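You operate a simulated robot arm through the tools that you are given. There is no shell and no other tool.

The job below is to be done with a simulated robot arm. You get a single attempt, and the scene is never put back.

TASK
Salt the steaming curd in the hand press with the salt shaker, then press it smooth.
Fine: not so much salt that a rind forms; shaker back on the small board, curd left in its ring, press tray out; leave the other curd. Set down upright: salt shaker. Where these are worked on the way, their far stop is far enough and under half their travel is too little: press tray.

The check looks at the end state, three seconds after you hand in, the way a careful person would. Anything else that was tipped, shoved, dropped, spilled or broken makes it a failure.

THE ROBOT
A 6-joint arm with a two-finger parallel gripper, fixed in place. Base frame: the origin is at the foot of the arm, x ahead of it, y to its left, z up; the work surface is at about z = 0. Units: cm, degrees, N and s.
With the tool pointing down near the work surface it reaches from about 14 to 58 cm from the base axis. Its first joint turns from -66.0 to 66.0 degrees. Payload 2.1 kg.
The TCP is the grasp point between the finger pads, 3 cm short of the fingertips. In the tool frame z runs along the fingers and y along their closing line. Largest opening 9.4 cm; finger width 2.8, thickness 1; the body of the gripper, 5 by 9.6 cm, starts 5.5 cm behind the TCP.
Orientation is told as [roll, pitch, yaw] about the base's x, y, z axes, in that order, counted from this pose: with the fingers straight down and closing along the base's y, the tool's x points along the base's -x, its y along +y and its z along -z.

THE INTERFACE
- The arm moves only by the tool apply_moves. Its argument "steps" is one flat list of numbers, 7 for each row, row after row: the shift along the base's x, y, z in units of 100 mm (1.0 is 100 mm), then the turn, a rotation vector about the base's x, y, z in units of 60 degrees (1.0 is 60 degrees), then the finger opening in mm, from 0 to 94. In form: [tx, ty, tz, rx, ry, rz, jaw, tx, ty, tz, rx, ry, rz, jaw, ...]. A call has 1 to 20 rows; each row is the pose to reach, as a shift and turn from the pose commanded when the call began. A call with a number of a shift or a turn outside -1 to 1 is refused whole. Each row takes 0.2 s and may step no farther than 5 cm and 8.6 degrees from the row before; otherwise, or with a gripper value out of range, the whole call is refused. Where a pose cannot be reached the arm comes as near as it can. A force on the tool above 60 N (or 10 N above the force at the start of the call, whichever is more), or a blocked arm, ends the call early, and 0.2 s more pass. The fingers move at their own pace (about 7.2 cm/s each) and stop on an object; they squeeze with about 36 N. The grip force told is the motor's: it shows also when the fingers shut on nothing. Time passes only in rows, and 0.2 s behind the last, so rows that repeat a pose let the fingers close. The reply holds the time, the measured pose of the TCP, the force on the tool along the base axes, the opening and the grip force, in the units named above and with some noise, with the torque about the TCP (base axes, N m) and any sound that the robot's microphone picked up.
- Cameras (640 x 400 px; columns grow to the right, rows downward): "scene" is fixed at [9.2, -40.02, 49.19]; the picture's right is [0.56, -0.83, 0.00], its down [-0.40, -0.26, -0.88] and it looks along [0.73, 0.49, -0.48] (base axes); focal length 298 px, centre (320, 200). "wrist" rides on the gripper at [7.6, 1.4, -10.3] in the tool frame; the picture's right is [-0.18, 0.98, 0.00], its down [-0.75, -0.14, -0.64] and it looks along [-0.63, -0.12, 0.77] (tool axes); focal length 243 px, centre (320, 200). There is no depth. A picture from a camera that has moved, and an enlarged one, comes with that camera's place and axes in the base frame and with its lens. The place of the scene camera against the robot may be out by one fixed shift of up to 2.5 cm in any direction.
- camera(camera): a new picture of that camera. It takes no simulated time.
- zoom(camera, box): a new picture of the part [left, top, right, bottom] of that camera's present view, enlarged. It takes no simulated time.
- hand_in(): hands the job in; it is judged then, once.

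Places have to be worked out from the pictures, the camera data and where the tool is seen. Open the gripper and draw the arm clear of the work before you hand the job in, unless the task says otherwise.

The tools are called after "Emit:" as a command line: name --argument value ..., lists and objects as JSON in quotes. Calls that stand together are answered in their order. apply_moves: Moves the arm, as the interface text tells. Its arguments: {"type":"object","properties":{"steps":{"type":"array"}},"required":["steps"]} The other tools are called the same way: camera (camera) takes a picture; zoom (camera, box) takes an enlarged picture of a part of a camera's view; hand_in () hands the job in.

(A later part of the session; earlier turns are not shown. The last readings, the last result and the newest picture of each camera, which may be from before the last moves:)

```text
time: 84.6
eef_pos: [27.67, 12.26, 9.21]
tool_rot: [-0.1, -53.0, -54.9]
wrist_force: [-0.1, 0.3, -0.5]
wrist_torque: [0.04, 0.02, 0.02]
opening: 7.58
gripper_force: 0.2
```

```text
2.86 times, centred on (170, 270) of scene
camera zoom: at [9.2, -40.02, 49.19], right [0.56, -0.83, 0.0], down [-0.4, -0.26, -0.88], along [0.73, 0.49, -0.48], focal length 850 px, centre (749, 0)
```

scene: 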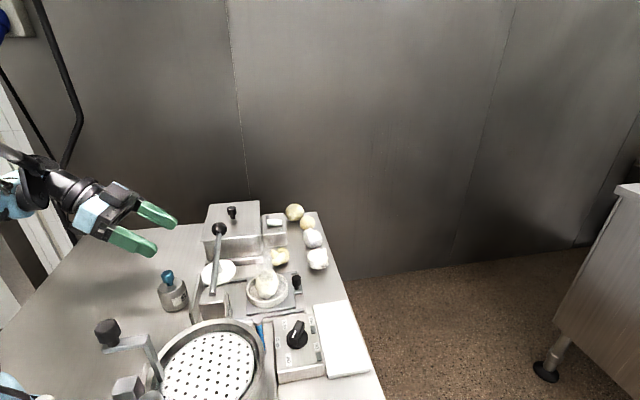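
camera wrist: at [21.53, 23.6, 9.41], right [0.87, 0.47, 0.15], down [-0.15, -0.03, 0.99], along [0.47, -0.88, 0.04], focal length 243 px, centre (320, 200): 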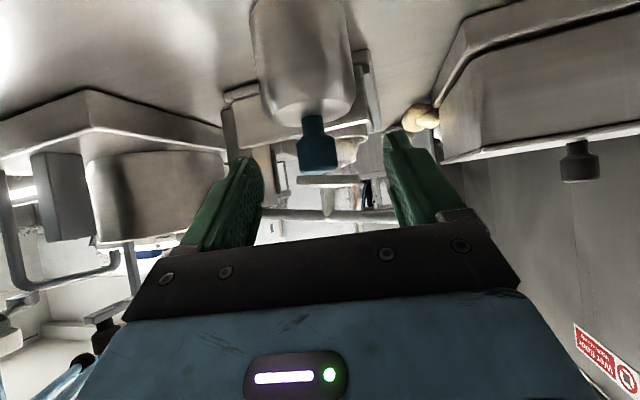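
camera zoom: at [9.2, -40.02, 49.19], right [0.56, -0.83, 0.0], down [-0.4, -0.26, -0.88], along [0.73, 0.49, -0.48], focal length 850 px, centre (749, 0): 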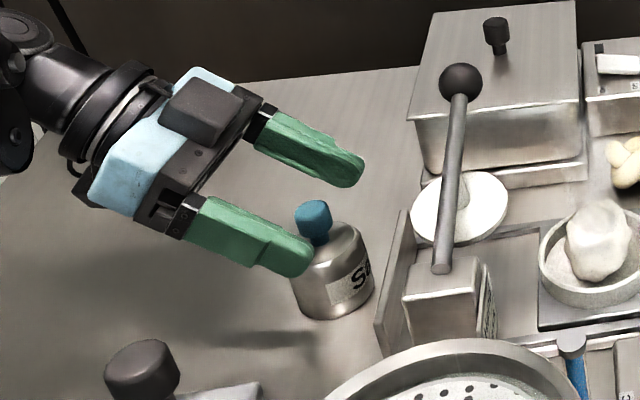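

The shaker sits between the open fingers. I'll continue down to just above the table.

Emit:
apply_moves --steps '[-0.01, 0.015, -0.2, 0, 0, 0, 76, -0.02, 0.03, -0.38, 0, 0, 0, 76, -0.02, 0.03, -0.5, 0, 0, 0, 76]'

Emit:
camera --camera "wrist"

Emit:
zoom --camera "scene" --box '[90, 220, 230, 340]'

```text
time: 85.4
eef_pos: [27.35, 12.62, 4.47]
tool_rot: [0.0, -53.0, -55.0]
wrist_force: [-0.1, 0.5, -0.7]
wrist_torque: [-0.03, 0.0, -0.01]
opening: 7.58
gripper_force: 0.0
```

```text
taken
camera wrist: at [21.27, 23.98, 4.5], right [0.87, 0.47, 0.15], down [-0.15, -0.03, 0.99], along [0.47, -0.88, 0.04], focal length 243 px, centre (320, 200)
```

wrist: 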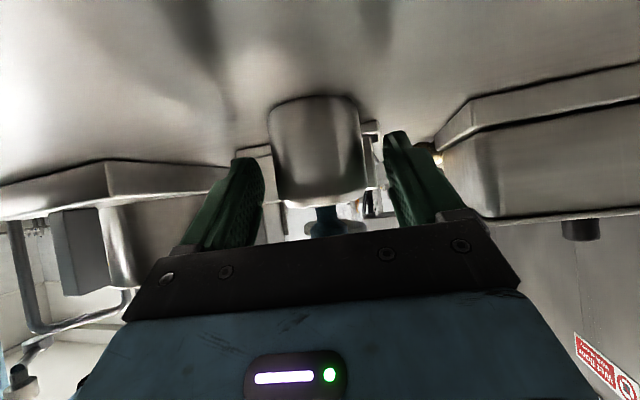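

```text
3.33 times, centred on (160, 280) of scene
camera zoom: at [9.2, -40.02, 49.19], right [0.56, -0.83, 0.0], down [-0.4, -0.26, -0.88], along [0.73, 0.49, -0.48], focal length 992 px, centre (853, -67)
```

zoom: 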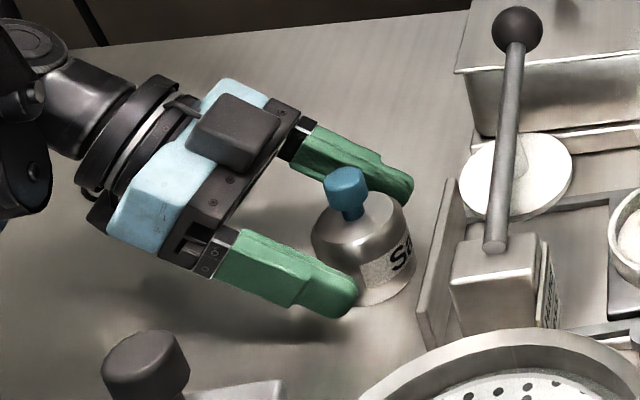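

Well placed. I'll lower another 6 mm and close on the shaker.

Emit:
apply_moves --steps '[0, 0, -0.06, 0, 0, 0, 76, 0, 0, -0.06, 0, 0, 0, 62, 0, 0, -0.06, 0, 0, 0, 40, 0, 0, -0.06, 0, 0, 0, 40]'

Emit:
zoom --camera "scene" --box '[90, 220, 230, 340]'

```text
time: 86.4
eef_pos: [27.46, 12.98, 4.01]
tool_rot: [0.0, -53.1, -55.1]
wrist_force: [-2.6, 3.5, 14.6]
wrist_torque: [-0.21, -0.13, 0.01]
opening: 5.11
gripper_force: 35.9
```

```text
3.33 times, centred on (160, 280) of scene
camera zoom: at [9.2, -40.02, 49.19], right [0.56, -0.83, 0.0], down [-0.4, -0.26, -0.88], along [0.73, 0.49, -0.48], focal length 992 px, centre (853, -67)
```

zoom: 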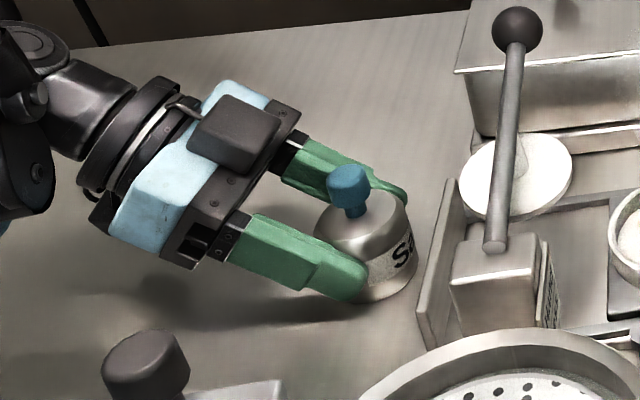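

The opening reads 5.1 cm with an upward push, so the fingers are catching the shaker behind its widest point. I'll reopen and look before adjusting.

Emit:
apply_moves --steps '[0, 0, 0, 0, 0, 0, 60, 0, 0, 0, 0, 0, 0, 76, 0, 0, 0, 0, 0, 0, 76]'

Emit:
zoom --camera "scene" --box '[130, 240, 210, 310]'

Emit:
camera --camera "wrist"

```text
time: 87.2
eef_pos: [27.56, 12.94, 4.03]
tool_rot: [0.0, -53.0, -55.0]
wrist_force: [0.1, 0.2, -0.1]
wrist_torque: [0.01, 0.0, 0.04]
opening: 7.57
gripper_force: 0.0
```

```text
5.71 times, centred on (170, 275) of scene
camera zoom: at [9.2, -40.02, 49.19], right [0.56, -0.83, 0.0], down [-0.4, -0.26, -0.88], along [0.73, 0.49, -0.48], focal length 1701 px, centre (1177, -229)
```

zoom: 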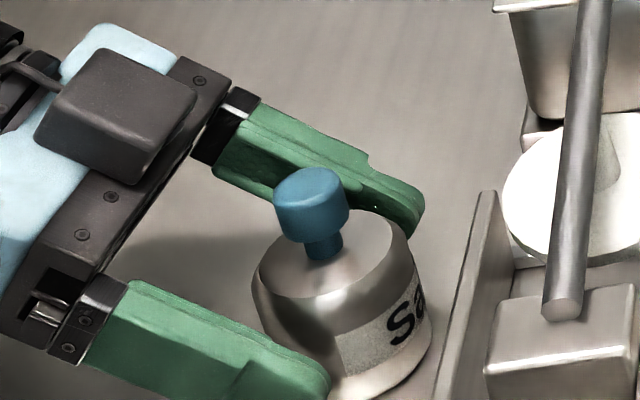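

```text
taken
camera wrist: at [21.38, 24.22, 4.21], right [0.87, 0.47, 0.15], down [-0.15, -0.03, 0.99], along [0.47, -0.88, 0.04], focal length 243 px, centre (320, 200)
```

wrist: 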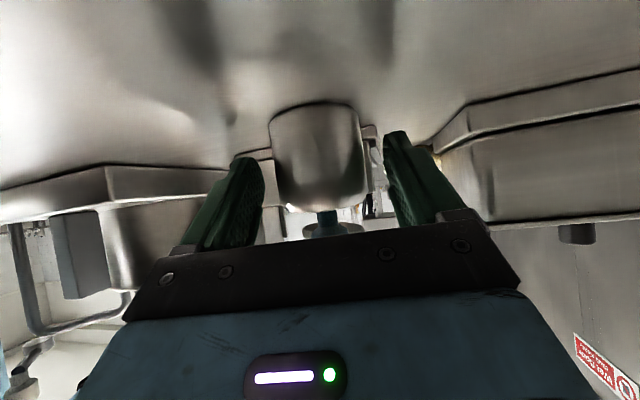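

The fingers are meeting the sloped shoulder. I need to go about 8 mm further in and 5 mm lower to hold the straight part.

Emit:
apply_moves --steps '[0.023, -0.033, 0, 0, 0, 0, 76, 0.046, -0.066, -0.025, 0, 0, 0, 76, 0.046, -0.066, -0.05, 0, 0, 0, 76]'

Emit:
apply_moves --steps '[0, 0, 0, 0, 0, 0, 60, 0, 0, 0, 0, 0, 0, 52, 0, 0, 0, 0, 0, 0, 40, 0, 0, 0, 0, 0, 0, 40]'

Emit:
zoom --camera "scene" --box '[130, 240, 210, 310]'

```text
time: 88.0
eef_pos: [28.11, 12.43, 4.12]
tool_rot: [-0.1, -52.9, -55.0]
wrist_force: [-0.7, -1.1, 0.1]
wrist_torque: [-0.02, 0.01, 0.0]
opening: 7.6
gripper_force: 0.1
out of reach, approached as far as the arm can: row 1, 2, 3
```

```text
time: 89.0
eef_pos: [28.14, 12.39, 4.21]
tool_rot: [0.1, -53.0, -55.0]
wrist_force: [-1.0, 2.0, 22.0]
wrist_torque: [-0.12, -0.14, 0.02]
opening: 5.18
gripper_force: 36.3
```

```text
5.71 times, centred on (170, 275) of scene
camera zoom: at [9.2, -40.02, 49.19], right [0.56, -0.83, 0.0], down [-0.4, -0.26, -0.88], along [0.73, 0.49, -0.48], focal length 1701 px, centre (1177, -229)
```

zoom: 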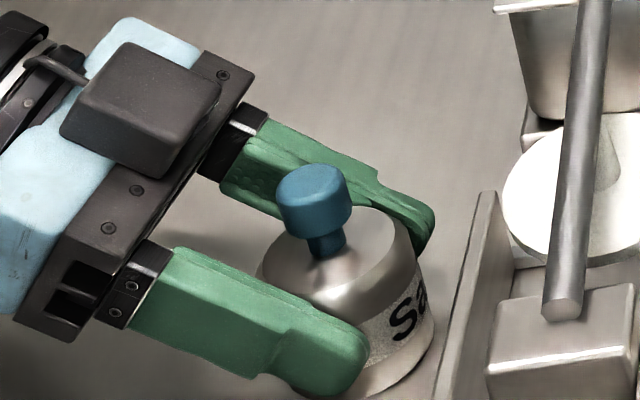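

That posture is at the arm's reach limit and still grips the shoulder, which could slip. I'll open, rise a little, and steepen the pitch to 45°, where I can get lower on the straight wall.

Emit:
apply_moves --steps '[0, 0, 0, 0, 0, 0, 60, 0, 0, 0, 0, 0, 0, 76, 0, 0, 0.2, 0, 0, 0, 76, 0, 0, 0.3, 0.0546, 0.0383, 0, 76, 0, 0, 0.3, 0.1092, 0.0765, 0, 76]'

Emit:
camera --camera "wrist"

Emit:
zoom --camera "scene" --box '[120, 230, 210, 310]'

```text
time: 90.2
eef_pos: [28.19, 12.46, 7.08]
tool_rot: [0.1, -44.9, -55.1]
wrist_force: [0.5, -0.8, 0.6]
wrist_torque: [-0.04, 0.01, 0.03]
opening: 7.61
gripper_force: 0.0
```

```text
taken
camera wrist: at [22.11, 23.71, 8.99], right [0.88, 0.46, 0.13], down [-0.07, -0.15, 0.99], along [0.47, -0.88, -0.1], focal length 243 px, centre (320, 200)
```

wrist: 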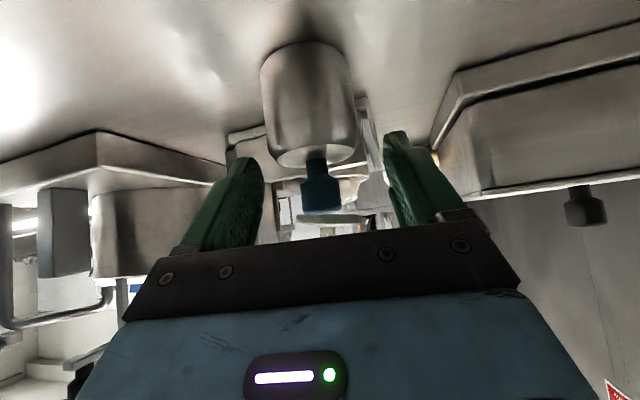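

```text
5.00 times, centred on (165, 270) of scene
camera zoom: at [9.2, -40.02, 49.19], right [0.56, -0.83, 0.0], down [-0.4, -0.26, -0.88], along [0.73, 0.49, -0.48], focal length 1488 px, centre (1095, -150)
```

zoom: 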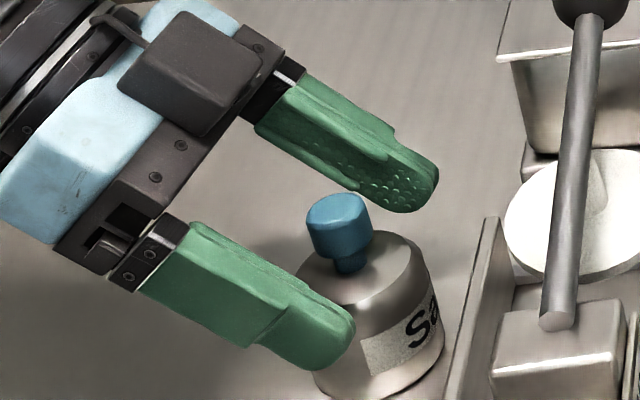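

The shaker is centred about half a centimetre ahead of the grasp point. I'll descend to about z 3.5 at this 45° pitch.

Emit:
apply_moves --steps '[-0.01, 0.01, -0.15, 0, 0, 0, 76, -0.01, 0.015, -0.28, 0, 0, 0, 76, -0.01, 0.015, -0.36, 0, 0, 0, 76]'

Emit:
zoom --camera "scene" --box '[120, 230, 210, 310]'

```text
time: 91.0
eef_pos: [28.15, 12.58, 3.45]
tool_rot: [0.1, -45.0, -55.0]
wrist_force: [0.1, -0.2, -0.9]
wrist_torque: [0.0, 0.01, 0.02]
opening: 7.63
gripper_force: 0.0
```

```text
5.00 times, centred on (165, 270) of scene
camera zoom: at [9.2, -40.02, 49.19], right [0.56, -0.83, 0.0], down [-0.4, -0.26, -0.88], along [0.73, 0.49, -0.48], focal length 1488 px, centre (1095, -150)
```

zoom: 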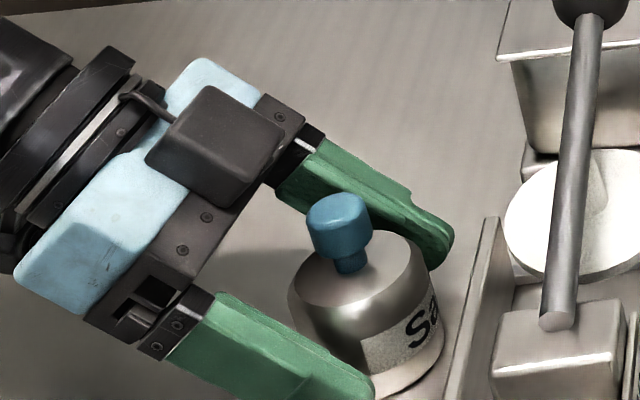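

Reached with no contact, and the fingers now flank the lower wall. Closing.

Emit:
apply_moves --steps '[0, 0, 0, 0, 0, 0, 62, 0, 0, 0, 0, 0, 0, 54, 0, 0, 0, 0, 0, 0, 40, 0, 0, 0, 0, 0, 0, 40]'

Emit:
zoom --camera "scene" --box '[120, 230, 210, 310]'

```text
time: 92.0
eef_pos: [28.2, 12.65, 3.52]
tool_rot: [0.1, -45.0, -54.9]
wrist_force: [-0.7, 0.5, 0.1]
wrist_torque: [-0.04, 0.0, 0.0]
opening: 5.5
gripper_force: 35.8
```

```text
5.00 times, centred on (165, 270) of scene
camera zoom: at [9.2, -40.02, 49.19], right [0.56, -0.83, 0.0], down [-0.4, -0.26, -0.88], along [0.73, 0.49, -0.48], focal length 1488 px, centre (1095, -150)
```

zoom: 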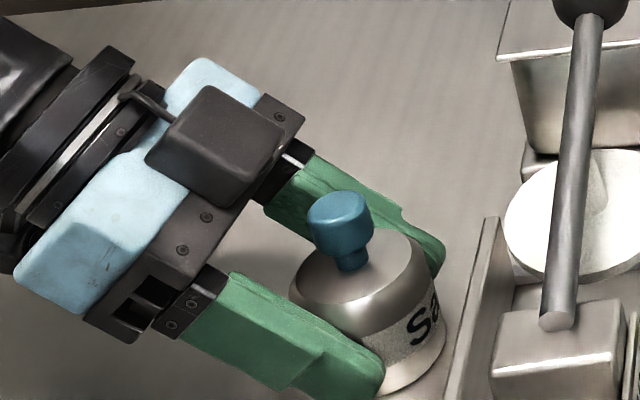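

A solid 5.5 cm grip on the straight wall at 45° pitch. I'll lift and carry it upright over to the ring.

Emit:
apply_moves --steps '[0, 0, 0.08, 0, 0, 0, 40, 0, 0, 0.35, 0, 0, 0, 40, 0, 0, 0.7, 0, 0, 0, 40, 0, 0, 1.0, 0, 0, 0, 40]'

Emit:
apply_moves --steps '[0, 0, 0.4, 0, 0, 0, 40, 0.1, -0.15, 0.8, 0, 0, 0, 40, 0.35, -0.5, 0.9, 0, 0, 0, 40, 0.6, -0.85, 0.9, 0, 0, 0, 40]'

Emit:
apply_moves --steps '[0.25, -0.37, 0, 0, 0, 0, 40, 0.5, -0.74, 0, 0, 0, 0, 40, 0.5, -0.74, 0, 0, 0, 0, 40]'

Emit:
camera --camera "scene"

```text
time: 93.0
eef_pos: [28.11, 12.71, 13.56]
tool_rot: [0.0, -45.0, -55.0]
wrist_force: [-0.4, -0.2, -1.4]
wrist_torque: [0.02, 0.02, -0.03]
opening: 5.5
gripper_force: 35.9
```

```text
time: 94.0
eef_pos: [33.95, 4.23, 22.4]
tool_rot: [0.0, -45.0, -55.0]
wrist_force: [-0.5, -1.0, -1.3]
wrist_torque: [0.0, -0.01, -0.03]
opening: 5.49
gripper_force: 36.4
```

```text
time: 94.8
eef_pos: [39.05, -3.17, 22.65]
tool_rot: [0.0, -45.0, -54.9]
wrist_force: [-0.4, 0.3, -1.9]
wrist_torque: [0.03, -0.03, 0.0]
opening: 5.5
gripper_force: 36.1
```

```text
taken
```

scene: 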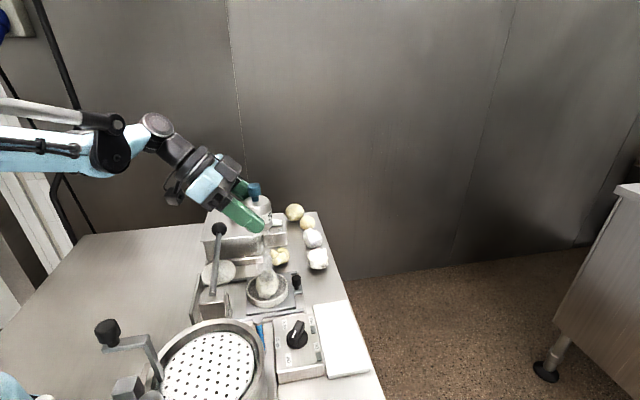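

Upright over the ring. I'll run the tip-over: level the tool, then roll in 60° stages, dropping to z 20 during the second stage with the mouth held over the curd.

Emit:
apply_moves --steps '[0.0347, -0.0495, 0.1, -0.1024, -0.0718, 0, 40, 0.0695, -0.0991, 0.2, -0.2048, -0.1436, 0, 40, 0.1039, -0.1482, 0.3, -0.3072, -0.2154, 0, 40, 0.1366, -0.1949, 0.4, -0.4096, -0.2872, 0, 40, 0.1682, -0.24, 0.45, -0.512, -0.359, 0, 40, 0.1969, -0.2809, 0.45, -0.6144, -0.4308, 0, 40]'

Emit:
apply_moves --steps '[-0.039, -0.0276, 0, -0.0718, 0.1024, 0, 40, -0.078, -0.0546, 0, -0.1435, 0.2048, 0, 40, -0.1153, -0.0808, 0, -0.2153, 0.3071, 0, 40, -0.1507, -0.1056, 0, -0.287, 0.4095, 0, 40, -0.1835, -0.1286, 0, -0.3588, 0.5119, 0, 40, -0.2131, -0.1494, 0, -0.4305, 0.6143, 0, 40, -0.2391, -0.1676, 0, -0.5023, 0.7166, 0, 40, -0.261, -0.1829, 0, -0.574, 0.819, 0, 40]'

Emit:
apply_moves --steps '[-0.0174, -0.0122, -0.1, -0.0718, 0.1024, 0, 40, -0.0301, -0.0211, -0.2, -0.1435, 0.2048, 0, 40, -0.0378, -0.0265, -0.3, -0.2153, 0.3071, 0, 40, -0.0404, -0.0283, -0.4, -0.287, 0.4095, 0, 40, -0.0378, -0.0265, -0.5, -0.3588, 0.5119, 0, 40, -0.0301, -0.0211, -0.6, -0.4305, 0.6143, 0, 40, -0.0174, -0.0122, -0.65, -0.5023, 0.7166, 0, 40, 0, 0, -0.7, -0.574, 0.819, 0, 40]'

Emit:
apply_moves --steps '[0.0219, 0.0153, 0, -0.0718, 0.1024, 0, 40, 0.0479, 0.0336, 0, -0.1435, 0.2048, 0, 40, 0.0776, 0.0544, 0, -0.2153, 0.3071, 0, 40, 0.1103, 0.0773, 0, -0.287, 0.4095, 0, 40, 0.1457, 0.1021, 0, -0.3588, 0.5119, 0, 40, 0.183, 0.1283, 0, -0.4305, 0.6143, 0, 40, 0.2217, 0.1554, 0, -0.5023, 0.7166, 0, 40, 0.261, 0.1829, 0, -0.574, 0.819, 0, 40]'

Emit:
zoom --camera "scene" --box '[200, 190, 330, 310]'

```text
time: 96.2
eef_pos: [41.1, -6.19, 26.99]
tool_rot: [156.9, -89.8, 148.1]
wrist_force: [0.1, 0.1, -1.3]
wrist_torque: [0.01, -0.01, -0.02]
opening: 5.47
gripper_force: 36.2
```

```text
time: 98.0
eef_pos: [38.29, -8.0, 27.0]
tool_rot: [-90.1, -29.9, 35.0]
wrist_force: [0.4, -0.1, -2.6]
wrist_torque: [0.0, 0.05, 0.02]
opening: 5.5
gripper_force: 36.5
```

```text
time: 99.8
eef_pos: [38.36, -7.88, 20.16]
tool_rot: [-90.1, 30.1, 35.1]
wrist_force: [0.8, -1.2, -1.8]
wrist_torque: [0.02, 0.03, 0.0]
opening: 5.47
gripper_force: 36.0
```

```text
time: 101.6
eef_pos: [41.08, -6.09, 20.0]
tool_rot: [73.9, 90.0, -160.9]
wrist_force: [-0.7, -0.2, -1.5]
wrist_torque: [0.02, 0.03, 0.01]
opening: 5.51
gripper_force: 35.8
```

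```text
3.33 times, centred on (265, 250) of scene
camera zoom: at [9.2, -40.02, 49.19], right [0.56, -0.83, 0.0], down [-0.4, -0.26, -0.88], along [0.73, 0.49, -0.48], focal length 992 px, centre (503, 33)
```

zoom: 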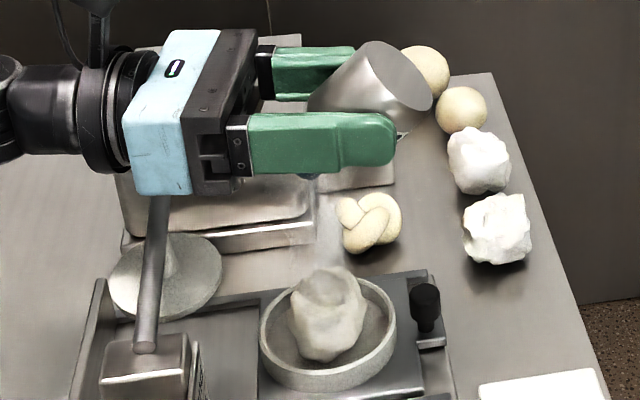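

Now at 135° of tilt with the mouth over the curd. I'll add 10° of pitch and lower to within about 5 cm of the curd, then give two strokes.

Emit:
apply_moves --steps '[-0.02, 0.028, -0.08, -0.0683, -0.0478, 0, 40, -0.039, 0.0557, -0.16, -0.1365, -0.0957, 0, 40, -0.039, 0.0557, -0.2, -0.1365, -0.0957, 0, 40]'

Emit:
apply_moves --steps '[0, 0, 0.48, 0, 0, 0, 40, 0, 0, 0, 0, 0, 0, 40, 0, 0, 0.48, 0, 0, 0, 40, 0, 0, 0, 0, 0, 0, 40]'

Emit:
zoom --camera "scene" --box '[200, 190, 330, 310]'

Emit:
zoom --camera "scene" --box '[240, 255, 310, 310]'

```text
time: 102.4
eef_pos: [41.17, -5.27, 19.13]
tool_rot: [-179.9, 80.1, -54.9]
wrist_force: [0.3, 1.4, -1.3]
wrist_torque: [-0.01, 0.03, 0.02]
opening: 5.5
gripper_force: 36.5
out of reach, approached as far as the arm can: row 2, 3
```

```text
time: 103.4
eef_pos: [41.08, -5.25, 19.29]
tool_rot: [-179.9, 80.0, -54.8]
wrist_force: [0.4, 1.0, -2.3]
wrist_torque: [0.01, 0.0, 0.01]
opening: 5.51
gripper_force: 36.5
```

```text
3.33 times, centred on (265, 250) of scene
camera zoom: at [9.21, -40.02, 49.19], right [0.56, -0.83, 0.0], down [-0.4, -0.26, -0.88], along [0.73, 0.49, -0.48], focal length 992 px, centre (503, 33)
```

zoom: 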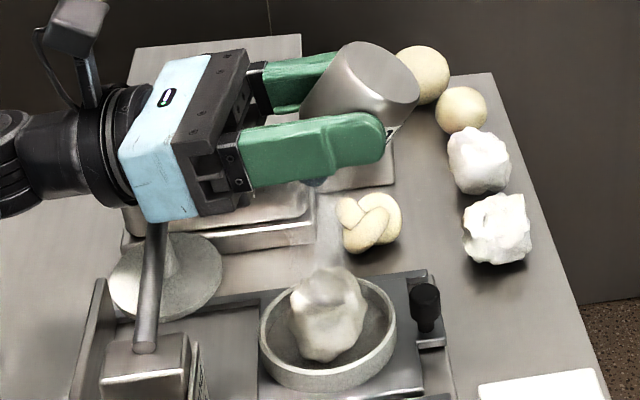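

```text
7.27 times, centred on (275, 282) of scene
camera zoom: at [9.21, -40.02, 49.19], right [0.56, -0.83, 0.0], down [-0.4, -0.26, -0.88], along [0.73, 0.49, -0.48], focal length 2165 px, centre (647, -400)
```

zoom: 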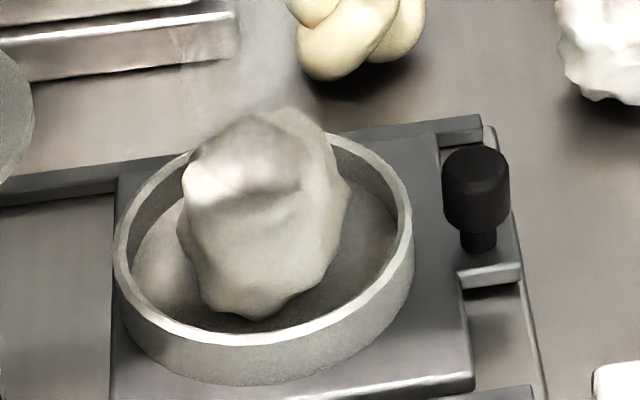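

There's now a bright white patch on top of the curd. I'll zoom in to see if it's salt or a light reflection.

Emit:
zoom --camera "scene" --box '[252, 265, 288, 295]'

Emit:
zoom --camera "scene" --box '[250, 225, 290, 285]'

Emit:
camera --camera "wrist"

```text
13.33 times, centred on (270, 280) of scene
camera zoom: at [9.21, -40.02, 49.19], right [0.56, -0.83, 0.0], down [-0.4, -0.26, -0.88], along [0.73, 0.49, -0.48], focal length 3968 px, centre (987, -867)
```

zoom: 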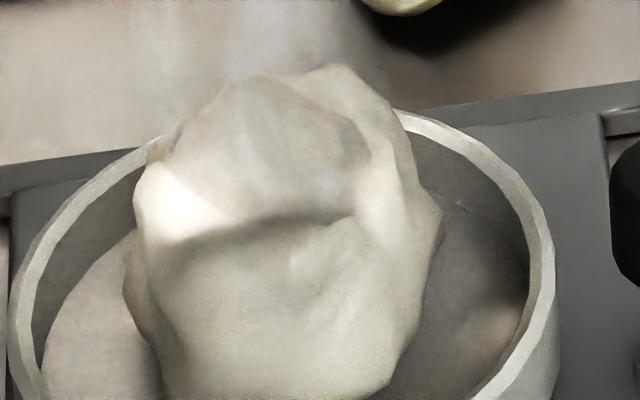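

```text
6.67 times, centred on (270, 255) of scene
camera zoom: at [9.21, -40.02, 49.19], right [0.56, -0.83, 0.0], down [-0.4, -0.26, -0.88], along [0.73, 0.49, -0.48], focal length 1984 px, centre (653, -167)
```

zoom: 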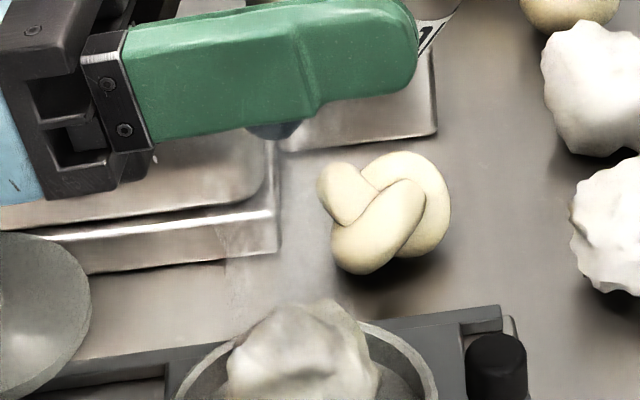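

```text
taken
camera wrist: at [33.37, 3.23, 25.17], right [-0.79, -0.59, -0.18], down [-0.17, 0.49, -0.85], along [0.59, -0.64, -0.49], focal length 243 px, centre (320, 200)
```

wrist: 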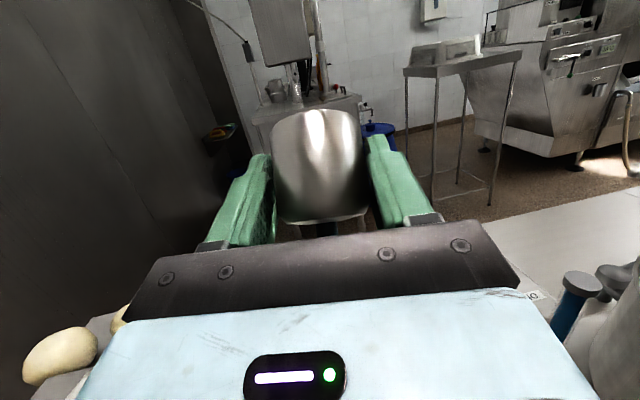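

That's only a light and shadow edge. Before experimenting further I want a clean before-and-after comparison, so I'll turn the shaker upright, put it back on its board, and view the curd from the exact starting pose.

Emit:
apply_moves --steps '[0, 0, 0.3, 0, 0, 0, 40, 0.02, -0.028, 0.6, 0.0683, 0.0478, 0, 40, 0.039, -0.0557, 0.78, 0.1365, 0.0957, 0, 40]'

Emit:
apply_moves --steps '[-0.039, -0.0276, 0, 0.0718, -0.1024, 0, 40, -0.078, -0.0546, 0, 0.1435, -0.2048, 0, 40, -0.1153, -0.0808, 0, 0.2153, -0.3071, 0, 40, -0.1507, -0.1056, 0, 0.287, -0.4095, 0, 40, -0.1835, -0.1286, 0, 0.3588, -0.5119, 0, 40, -0.2131, -0.1494, 0, 0.4305, -0.6143, 0, 40, -0.2391, -0.1676, 0, 0.5023, -0.7166, 0, 40, -0.261, -0.1829, 0, 0.574, -0.819, 0, 40]'

Emit:
apply_moves --steps '[-0.0174, -0.0122, 0, 0.0718, -0.1024, 0, 40, -0.0301, -0.0211, 0, 0.1435, -0.2048, 0, 40, -0.0378, -0.0265, 0, 0.2153, -0.3071, 0, 40, -0.0404, -0.0283, 0, 0.287, -0.4095, 0, 40, -0.0378, -0.0265, 0, 0.3588, -0.5119, 0, 40, -0.0301, -0.0211, 0, 0.4305, -0.6143, 0, 40, -0.0174, -0.0122, 0, 0.5023, -0.7166, 0, 40, 0, 0, 0, 0.574, -0.819, 0, 40]'

Emit:
apply_moves --steps '[0.0219, 0.0153, 0, 0.0718, -0.1024, 0, 40, 0.0479, 0.0336, 0, 0.1435, -0.2048, 0, 40, 0.0776, 0.0544, 0, 0.2153, -0.3071, 0, 40, 0.1103, 0.0773, 0, 0.287, -0.4095, 0, 40, 0.1457, 0.1021, 0, 0.3588, -0.5119, 0, 40, 0.183, 0.1283, 0, 0.4305, -0.6143, 0, 40, 0.2217, 0.1554, 0, 0.5023, -0.7166, 0, 40, 0.261, 0.1829, 0, 0.574, -0.819, 0, 40]'

Emit:
apply_moves --steps '[-0.03, 0.041, 0, 0.1024, 0.0718, 0, 40, -0.06, 0.086, 0, 0.2048, 0.1436, 0, 40, -0.093, 0.133, 0, 0.3072, 0.2154, 0, 40, -0.127, 0.182, -0.1, 0.4096, 0.2872, 0, 40, -0.162, 0.231, -0.2, 0.512, 0.359, 0, 40, -0.197, 0.281, -0.3, 0.6144, 0.4308, 0, 40]'

```text
time: 104.2
eef_pos: [41.83, -6.01, 26.76]
tool_rot: [-25.5, 89.9, 99.6]
wrist_force: [0.3, -0.3, -0.7]
wrist_torque: [0.02, 0.0, -0.03]
opening: 5.49
gripper_force: 36.1
```

```text
time: 106.0
eef_pos: [38.94, -7.75, 26.72]
tool_rot: [-90.0, 29.8, 35.1]
wrist_force: [0.0, 0.6, -1.4]
wrist_torque: [0.02, 0.01, -0.03]
opening: 5.49
gripper_force: 35.8
```

```text
time: 107.8
eef_pos: [39.05, -7.74, 26.83]
tool_rot: [-90.2, -30.3, 35.1]
wrist_force: [-0.3, 0.2, -1.3]
wrist_torque: [0.04, 0.02, 0.01]
opening: 5.5
gripper_force: 36.1
```

```text
time: 109.6
eef_pos: [41.48, -5.78, 26.92]
tool_rot: [97.2, -89.8, -152.1]
wrist_force: [0.4, -0.3, -2.7]
wrist_torque: [0.02, 0.0, 0.0]
opening: 5.51
gripper_force: 36.2
```

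```text
time: 111.0
eef_pos: [39.64, -3.24, 23.71]
tool_rot: [0.0, -45.0, -55.0]
wrist_force: [0.7, 1.3, -1.1]
wrist_torque: [-0.02, 0.02, -0.02]
opening: 5.48
gripper_force: 36.1
```

It's upright again. I see why I couldn't get lower: in that posture the forearm joint hangs under the wrist. Pouring with the tool pointing inland, from the free table-edge side, should fix that. I'll yaw about the vertical, shaker upright, toward +80°.

Emit:
apply_moves --steps '[0, 0, 0.1, 0, 0, 0.125, 40, 0, 0, 0.2, 0, 0, 0.25, 40, 0, -0.01, 0.25, 0, 0, 0.375, 40, -0.01, -0.02, 0.25, 0, 0, 0.5, 40, -0.01, -0.03, 0.25, 0, 0, 0.625, 40, -0.02, -0.04, 0.25, 0, 0, 0.75, 40, -0.02, -0.04, 0.25, 0, 0, 0.875, 40, -0.02, -0.05, 0.25, 0, 0, 1.0, 40]'

Emit:
camera --camera "scene"

```text
time: 112.8
eef_pos: [39.42, -3.61, 26.24]
tool_rot: [0.1, -45.1, 4.9]
wrist_force: [-0.5, -0.3, -1.0]
wrist_torque: [0.01, 0.01, 0.0]
opening: 5.47
gripper_force: 35.8
```

```text
taken
```

scene: 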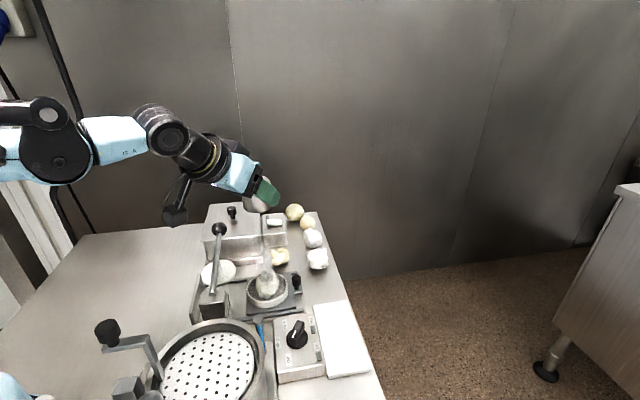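

The yaw is going well, so I'll continue it by another 75° in two calls.

Emit:
apply_moves --steps '[0, 0, 0, 0, 0, 0.125, 40, 0, 0, 0, 0, 0, 0.25, 40, 0, -0.01, 0, 0, 0, 0.375, 40, 0, -0.02, 0, 0, 0, 0.5, 40, 0, -0.03, 0, 0, 0, 0.625, 40, 0, -0.04, 0, 0, 0, 0.75, 40, 0, -0.05, 0, 0, 0, 0.875, 40, 0, -0.05, 0, 0, 0, 1.0, 40]'

Emit:
apply_moves --steps '[0, 0, 0, 0, 0, 0.125, 40, 0, 0, 0, 0, 0, 0.25, 40]'

Emit:
camera --camera "scene"

Emit:
camera --camera "wrist"

```text
time: 114.6
eef_pos: [39.25, -4.19, 26.35]
tool_rot: [0.0, -45.0, 65.1]
wrist_force: [0.0, -0.4, -1.6]
wrist_torque: [0.04, -0.01, -0.01]
opening: 5.49
gripper_force: 36.2
```

```text
time: 115.2
eef_pos: [39.38, -4.11, 26.23]
tool_rot: [0.0, -45.0, 80.1]
wrist_force: [-0.3, -0.5, -1.3]
wrist_torque: [-0.02, -0.02, 0.0]
opening: 5.48
gripper_force: 35.9
```

```text
taken
```

scene: 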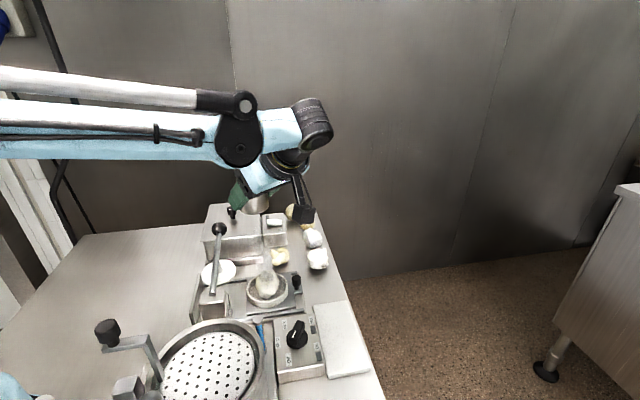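

```text
taken
camera wrist: at [35.83, -16.3, 28.22], right [-0.95, 0.3, 0.13], down [0.15, 0.05, 0.99], along [0.29, 0.95, -0.1], focal length 243 px, centre (320, 200)
```

wrist: 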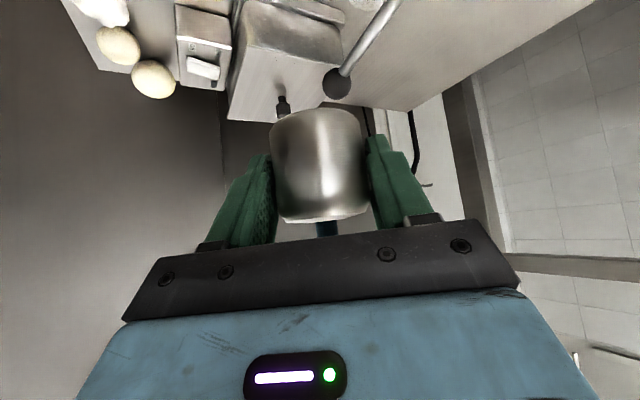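

The arm handles this heading fine. I'll pitch up to level, keeping the mouth over the curd.

Emit:
apply_moves --steps '[0.0105, 0.0596, 0, 0.1231, -0.0218, 0, 40, 0.0211, 0.1192, 0, 0.2463, -0.0435, 0, 40, 0.0315, 0.1783, 0, 0.3694, -0.0653, 0, 40, 0.0414, 0.2344, 0, 0.4925, -0.087, 0, 40, 0.051, 0.2886, 0, 0.6157, -0.1088, 0, 40, 0.0597, 0.3379, 0, 0.7388, -0.1305, 0, 40]'

Emit:
camera --camera "scene"

```text
time: 116.6
eef_pos: [40.08, -0.68, 26.35]
tool_rot: [162.9, -89.9, -82.9]
wrist_force: [0.1, -0.9, -0.6]
wrist_torque: [0.0, 0.0, 0.01]
opening: 5.49
gripper_force: 36.5
```

```text
taken
```

scene: 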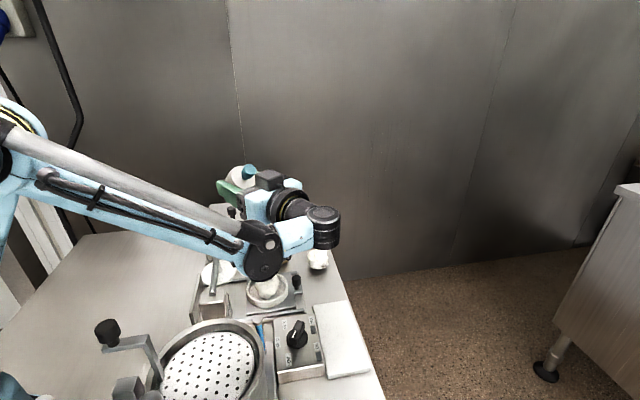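

I'll check how the wrist and forearm sit relative to the vat and valve in this posture before rolling.

Emit:
zoom --camera "scene" --box '[180, 140, 380, 340]'

Emit:
camera --camera "wrist"

```text
2.00 times, centred on (280, 240) of scene
camera zoom: at [9.2, -40.02, 49.19], right [0.56, -0.83, 0.0], down [-0.4, -0.26, -0.88], along [0.73, 0.49, -0.48], focal length 595 px, centre (400, 120)
```

zoom: 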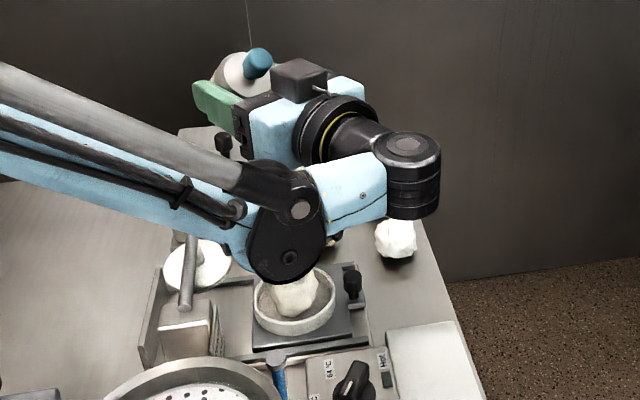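

```text
taken
camera wrist: at [36.94, -10.51, 18.69], right [-0.97, 0.17, 0.18], down [0.03, -0.66, 0.75], along [0.25, 0.73, 0.63], focal length 243 px, centre (320, 200)
```

wrist: 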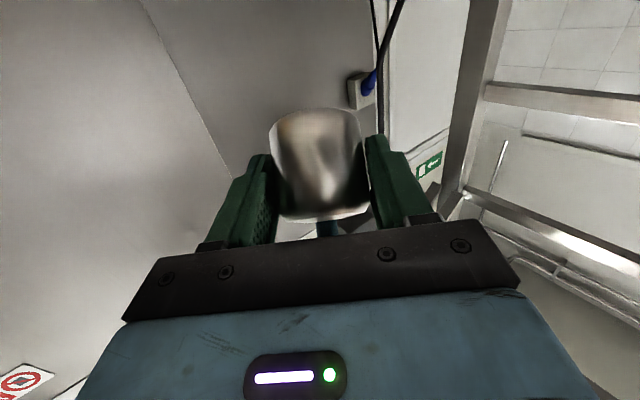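

The posture is safe at this height. The shaker's top faces the scene camera nicely right now, so I'll zoom hard on its cap and lid to look for openings.

Emit:
zoom --camera "scene" --box '[235, 158, 271, 190]'

Emit:
zoom --camera "scene" --box '[242, 160, 260, 176]'

```text
12.50 times, centred on (253, 174) of scene
camera zoom: at [9.2, -40.02, 49.19], right [0.56, -0.83, 0.0], down [-0.4, -0.26, -0.88], along [0.73, 0.49, -0.48], focal length 3720 px, centre (1158, 525)
```

zoom: 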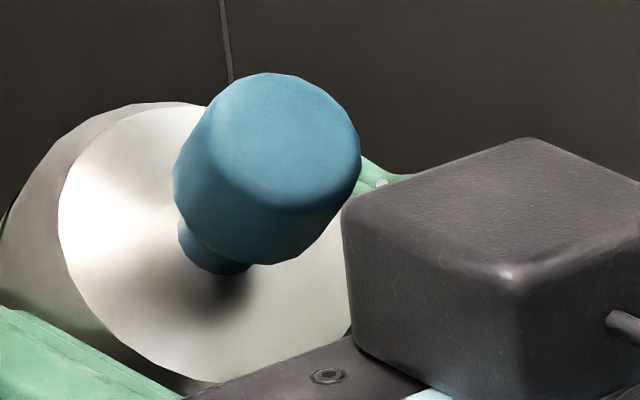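

```text
16.00 times, centred on (251, 168) of scene
camera zoom: at [9.2, -40.02, 49.19], right [0.56, -0.83, 0.0], down [-0.4, -0.26, -0.88], along [0.73, 0.49, -0.48], focal length 4762 px, centre (1424, 712)
```

zoom: 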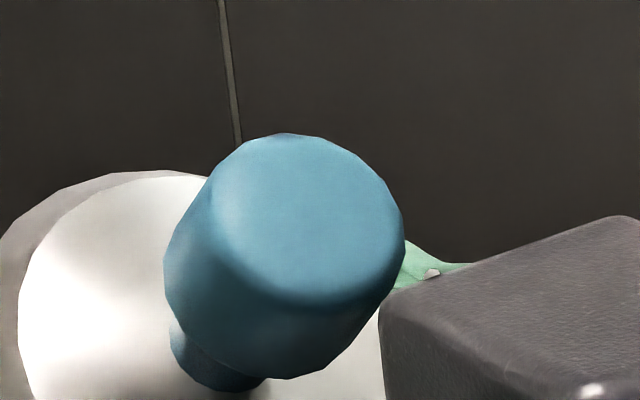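

The blue cap is just a handle knob, the same shape as the tray and lid knobs, so the outlet must be underneath and the shaker is meant to be shaken upright. I'll bring it upright low over the curd and shake it properly, with several strokes including side-to-side.

Emit:
apply_moves --steps '[-0.0087, -0.0493, 0, -0.1231, 0.0218, 0, 40, -0.0183, -0.1035, -0.1, -0.2463, 0.0435, 0, 40, -0.0282, -0.1596, -0.25, -0.3694, 0.0653, 0, 40, -0.0386, -0.2187, -0.45, -0.4925, 0.087, 0, 40, -0.0492, -0.2783, -0.65, -0.6157, 0.1088, 0, 40, -0.0597, -0.3379, -0.85, -0.7388, 0.1305, 0, 40]'

Emit:
camera --camera "scene"

Emit:
camera --camera "wrist"

```text
time: 118.0
eef_pos: [39.46, -4.05, 18.03]
tool_rot: [-0.1, -44.9, 79.9]
wrist_force: [-0.5, 0.1, -1.1]
wrist_torque: [-0.02, -0.01, -0.01]
opening: 5.46
gripper_force: 35.7
```

```text
taken
```

scene: 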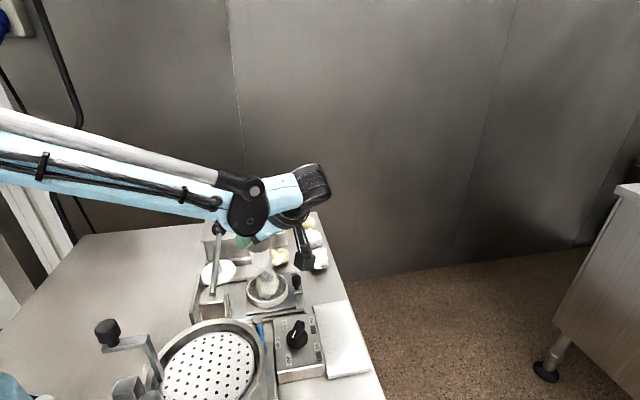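

```text
taken
camera wrist: at [35.84, -16.19, 19.96], right [-0.95, 0.3, 0.13], down [0.15, 0.06, 0.99], along [0.29, 0.95, -0.1], focal length 243 px, centre (320, 200)
```

wrist: 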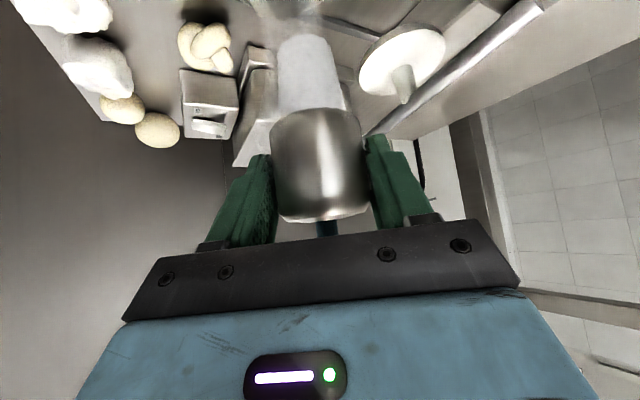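

There's a dense white column between the shaker's base and the curd in this view. I'll zoom in right now, because it may be salt coming out of the bottom.

Emit:
zoom --camera "wrist" --box '[230, 0, 390, 130]'

Emit:
zoom --camera "wrist" --box '[265, 20, 355, 120]'

Emit:
zoom --camera "scene" --box '[230, 235, 310, 310]'

```text
3.08 times, centred on (310, 65) of wrist
camera zoom: at [35.84, -16.19, 19.96], right [-0.95, 0.3, 0.13], down [0.15, 0.06, 0.99], along [0.29, 0.95, -0.1], focal length 746 px, centre (351, 615)
```

zoom: 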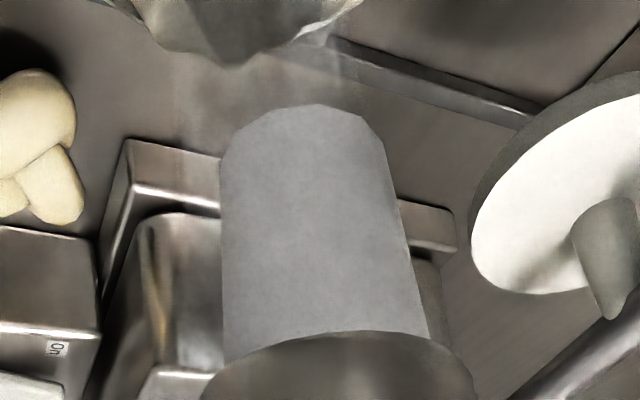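

```text
4.00 times, centred on (310, 70) of wrist
camera zoom: at [35.84, -16.19, 19.96], right [-0.95, 0.3, 0.13], down [0.15, 0.06, 0.99], along [0.29, 0.95, -0.1], focal length 970 px, centre (360, 720)
```

zoom: 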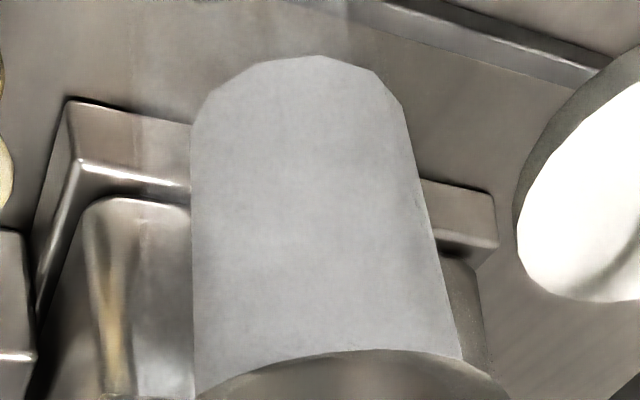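

```text
5.33 times, centred on (270, 272) of scene
camera zoom: at [9.2, -40.02, 49.19], right [0.56, -0.83, 0.0], down [-0.4, -0.26, -0.88], along [0.73, 0.49, -0.48], focal length 1587 px, centre (587, -187)
```

zoom: 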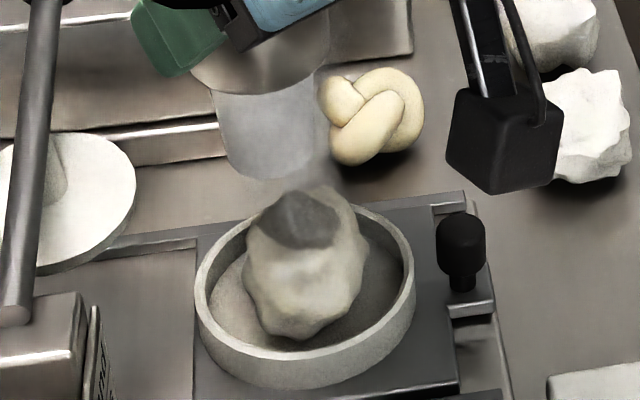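

There is a translucent column directly under the shaker's base that wasn't there with the shaker away, so it may be salt released by the downward motion. I'll hold still for one row and look again to see whether it persists or was tied to motion.

Emit:
apply_moves --steps '[0, 0, 0, 0, 0, 0, 40]'

Emit:
zoom --camera "wrist" --box '[230, 0, 390, 130]'

Emit:
zoom --camera "scene" --box '[230, 235, 310, 310]'

```text
time: 118.4
eef_pos: [39.37, -3.87, 18.01]
tool_rot: [0.0, -45.0, 79.9]
wrist_force: [-0.6, -0.2, -1.7]
wrist_torque: [-0.03, -0.01, -0.02]
opening: 5.48
gripper_force: 36.2
```

```text
3.08 times, centred on (310, 65) of wrist
camera zoom: at [35.84, -16.17, 19.95], right [-0.95, 0.3, 0.13], down [0.15, 0.05, 0.99], along [0.29, 0.95, -0.1], focal length 746 px, centre (351, 615)
```

zoom: 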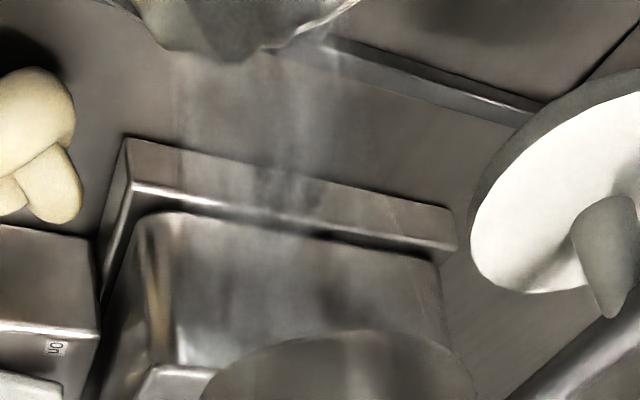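

```text
5.33 times, centred on (270, 272) of scene
camera zoom: at [9.2, -40.02, 49.19], right [0.56, -0.83, 0.0], down [-0.4, -0.26, -0.88], along [0.73, 0.49, -0.48], focal length 1587 px, centre (587, -187)
```

zoom: 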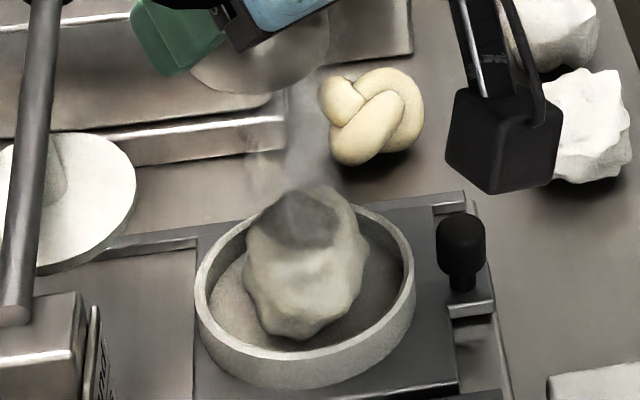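

It vanished once the shaker was still, so salt does come out of the base when the shaker is moved over the curd. I'll check the curd closely for the first grains before adding any more.

Emit:
zoom --camera "scene" --box '[252, 265, 288, 295]'

Emit:
zoom --camera "scene" --box '[240, 255, 310, 310]'

Emit:
zoom --camera "wrist" --box '[255, 0, 375, 75]'

```text
13.33 times, centred on (270, 280) of scene
camera zoom: at [9.2, -40.02, 49.19], right [0.56, -0.83, 0.0], down [-0.4, -0.26, -0.88], along [0.73, 0.49, -0.48], focal length 3968 px, centre (987, -867)
```

zoom: 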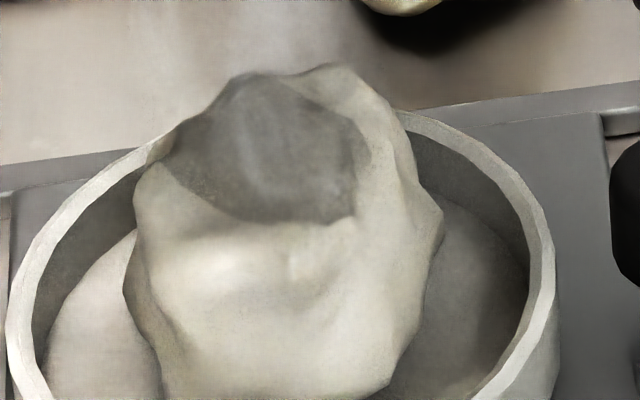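

```text
7.27 times, centred on (275, 282) of scene
camera zoom: at [9.2, -40.02, 49.19], right [0.56, -0.83, 0.0], down [-0.4, -0.26, -0.88], along [0.73, 0.49, -0.48], focal length 2165 px, centre (647, -400)
```

zoom: 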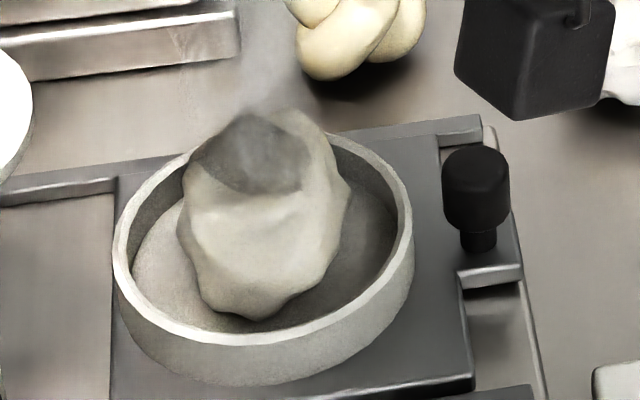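

```text
5.33 times, centred on (315, 38) of wrist
camera zoom: at [35.84, -16.17, 19.95], right [-0.95, 0.3, 0.13], down [0.15, 0.05, 0.99], along [0.29, 0.95, -0.1], focal length 1294 px, centre (347, 1067)
```

zoom: 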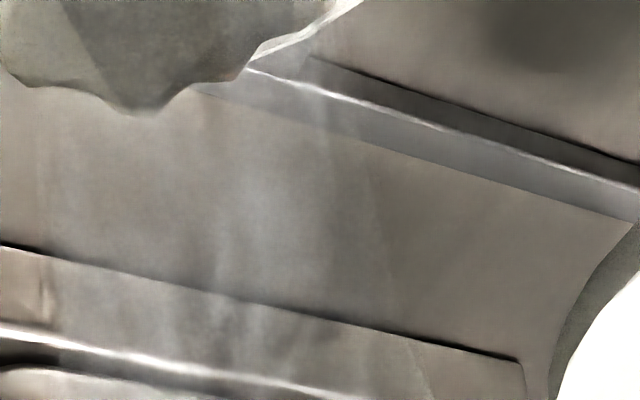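

No grains are visible on the curd yet. I'll test with one single small stroke, up 2 cm then down 2 cm, and check immediately for the salt column.

Emit:
apply_moves --steps '[0, 0, 0.2, 0, 0, 0, 40, 0, 0, 0, 0, 0, 0, 40]'

Emit:
zoom --camera "wrist" --box '[230, 0, 390, 130]'

Emit:
zoom --camera "scene" --box '[230, 235, 310, 310]'

```text
time: 119.0
eef_pos: [39.27, -4.05, 17.86]
tool_rot: [0.0, -45.0, 80.0]
wrist_force: [0.1, 0.3, -1.9]
wrist_torque: [0.0, 0.0, -0.01]
opening: 5.48
gripper_force: 36.1
```

```text
3.08 times, centred on (310, 65) of wrist
camera zoom: at [35.77, -16.32, 19.84], right [-0.95, 0.3, 0.13], down [0.15, 0.05, 0.99], along [0.29, 0.95, -0.1], focal length 746 px, centre (351, 615)
```

zoom: 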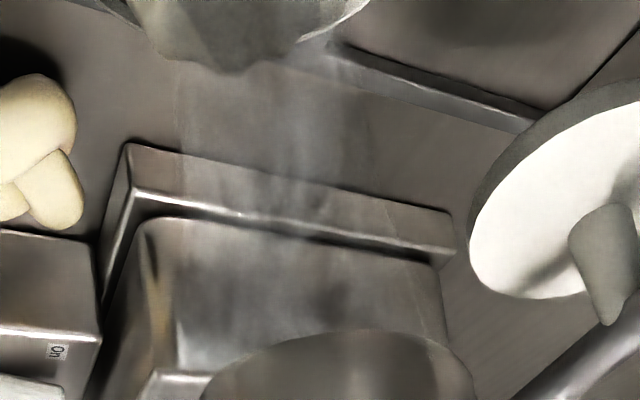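

```text
5.33 times, centred on (270, 272) of scene
camera zoom: at [9.2, -40.02, 49.19], right [0.56, -0.83, 0.0], down [-0.4, -0.26, -0.88], along [0.73, 0.49, -0.48], focal length 1587 px, centre (587, -187)
```

zoom: 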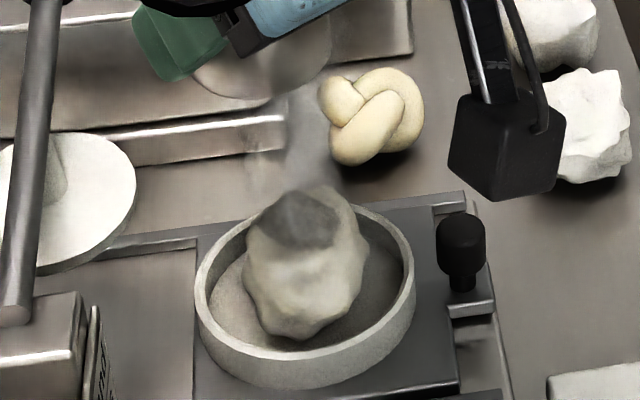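

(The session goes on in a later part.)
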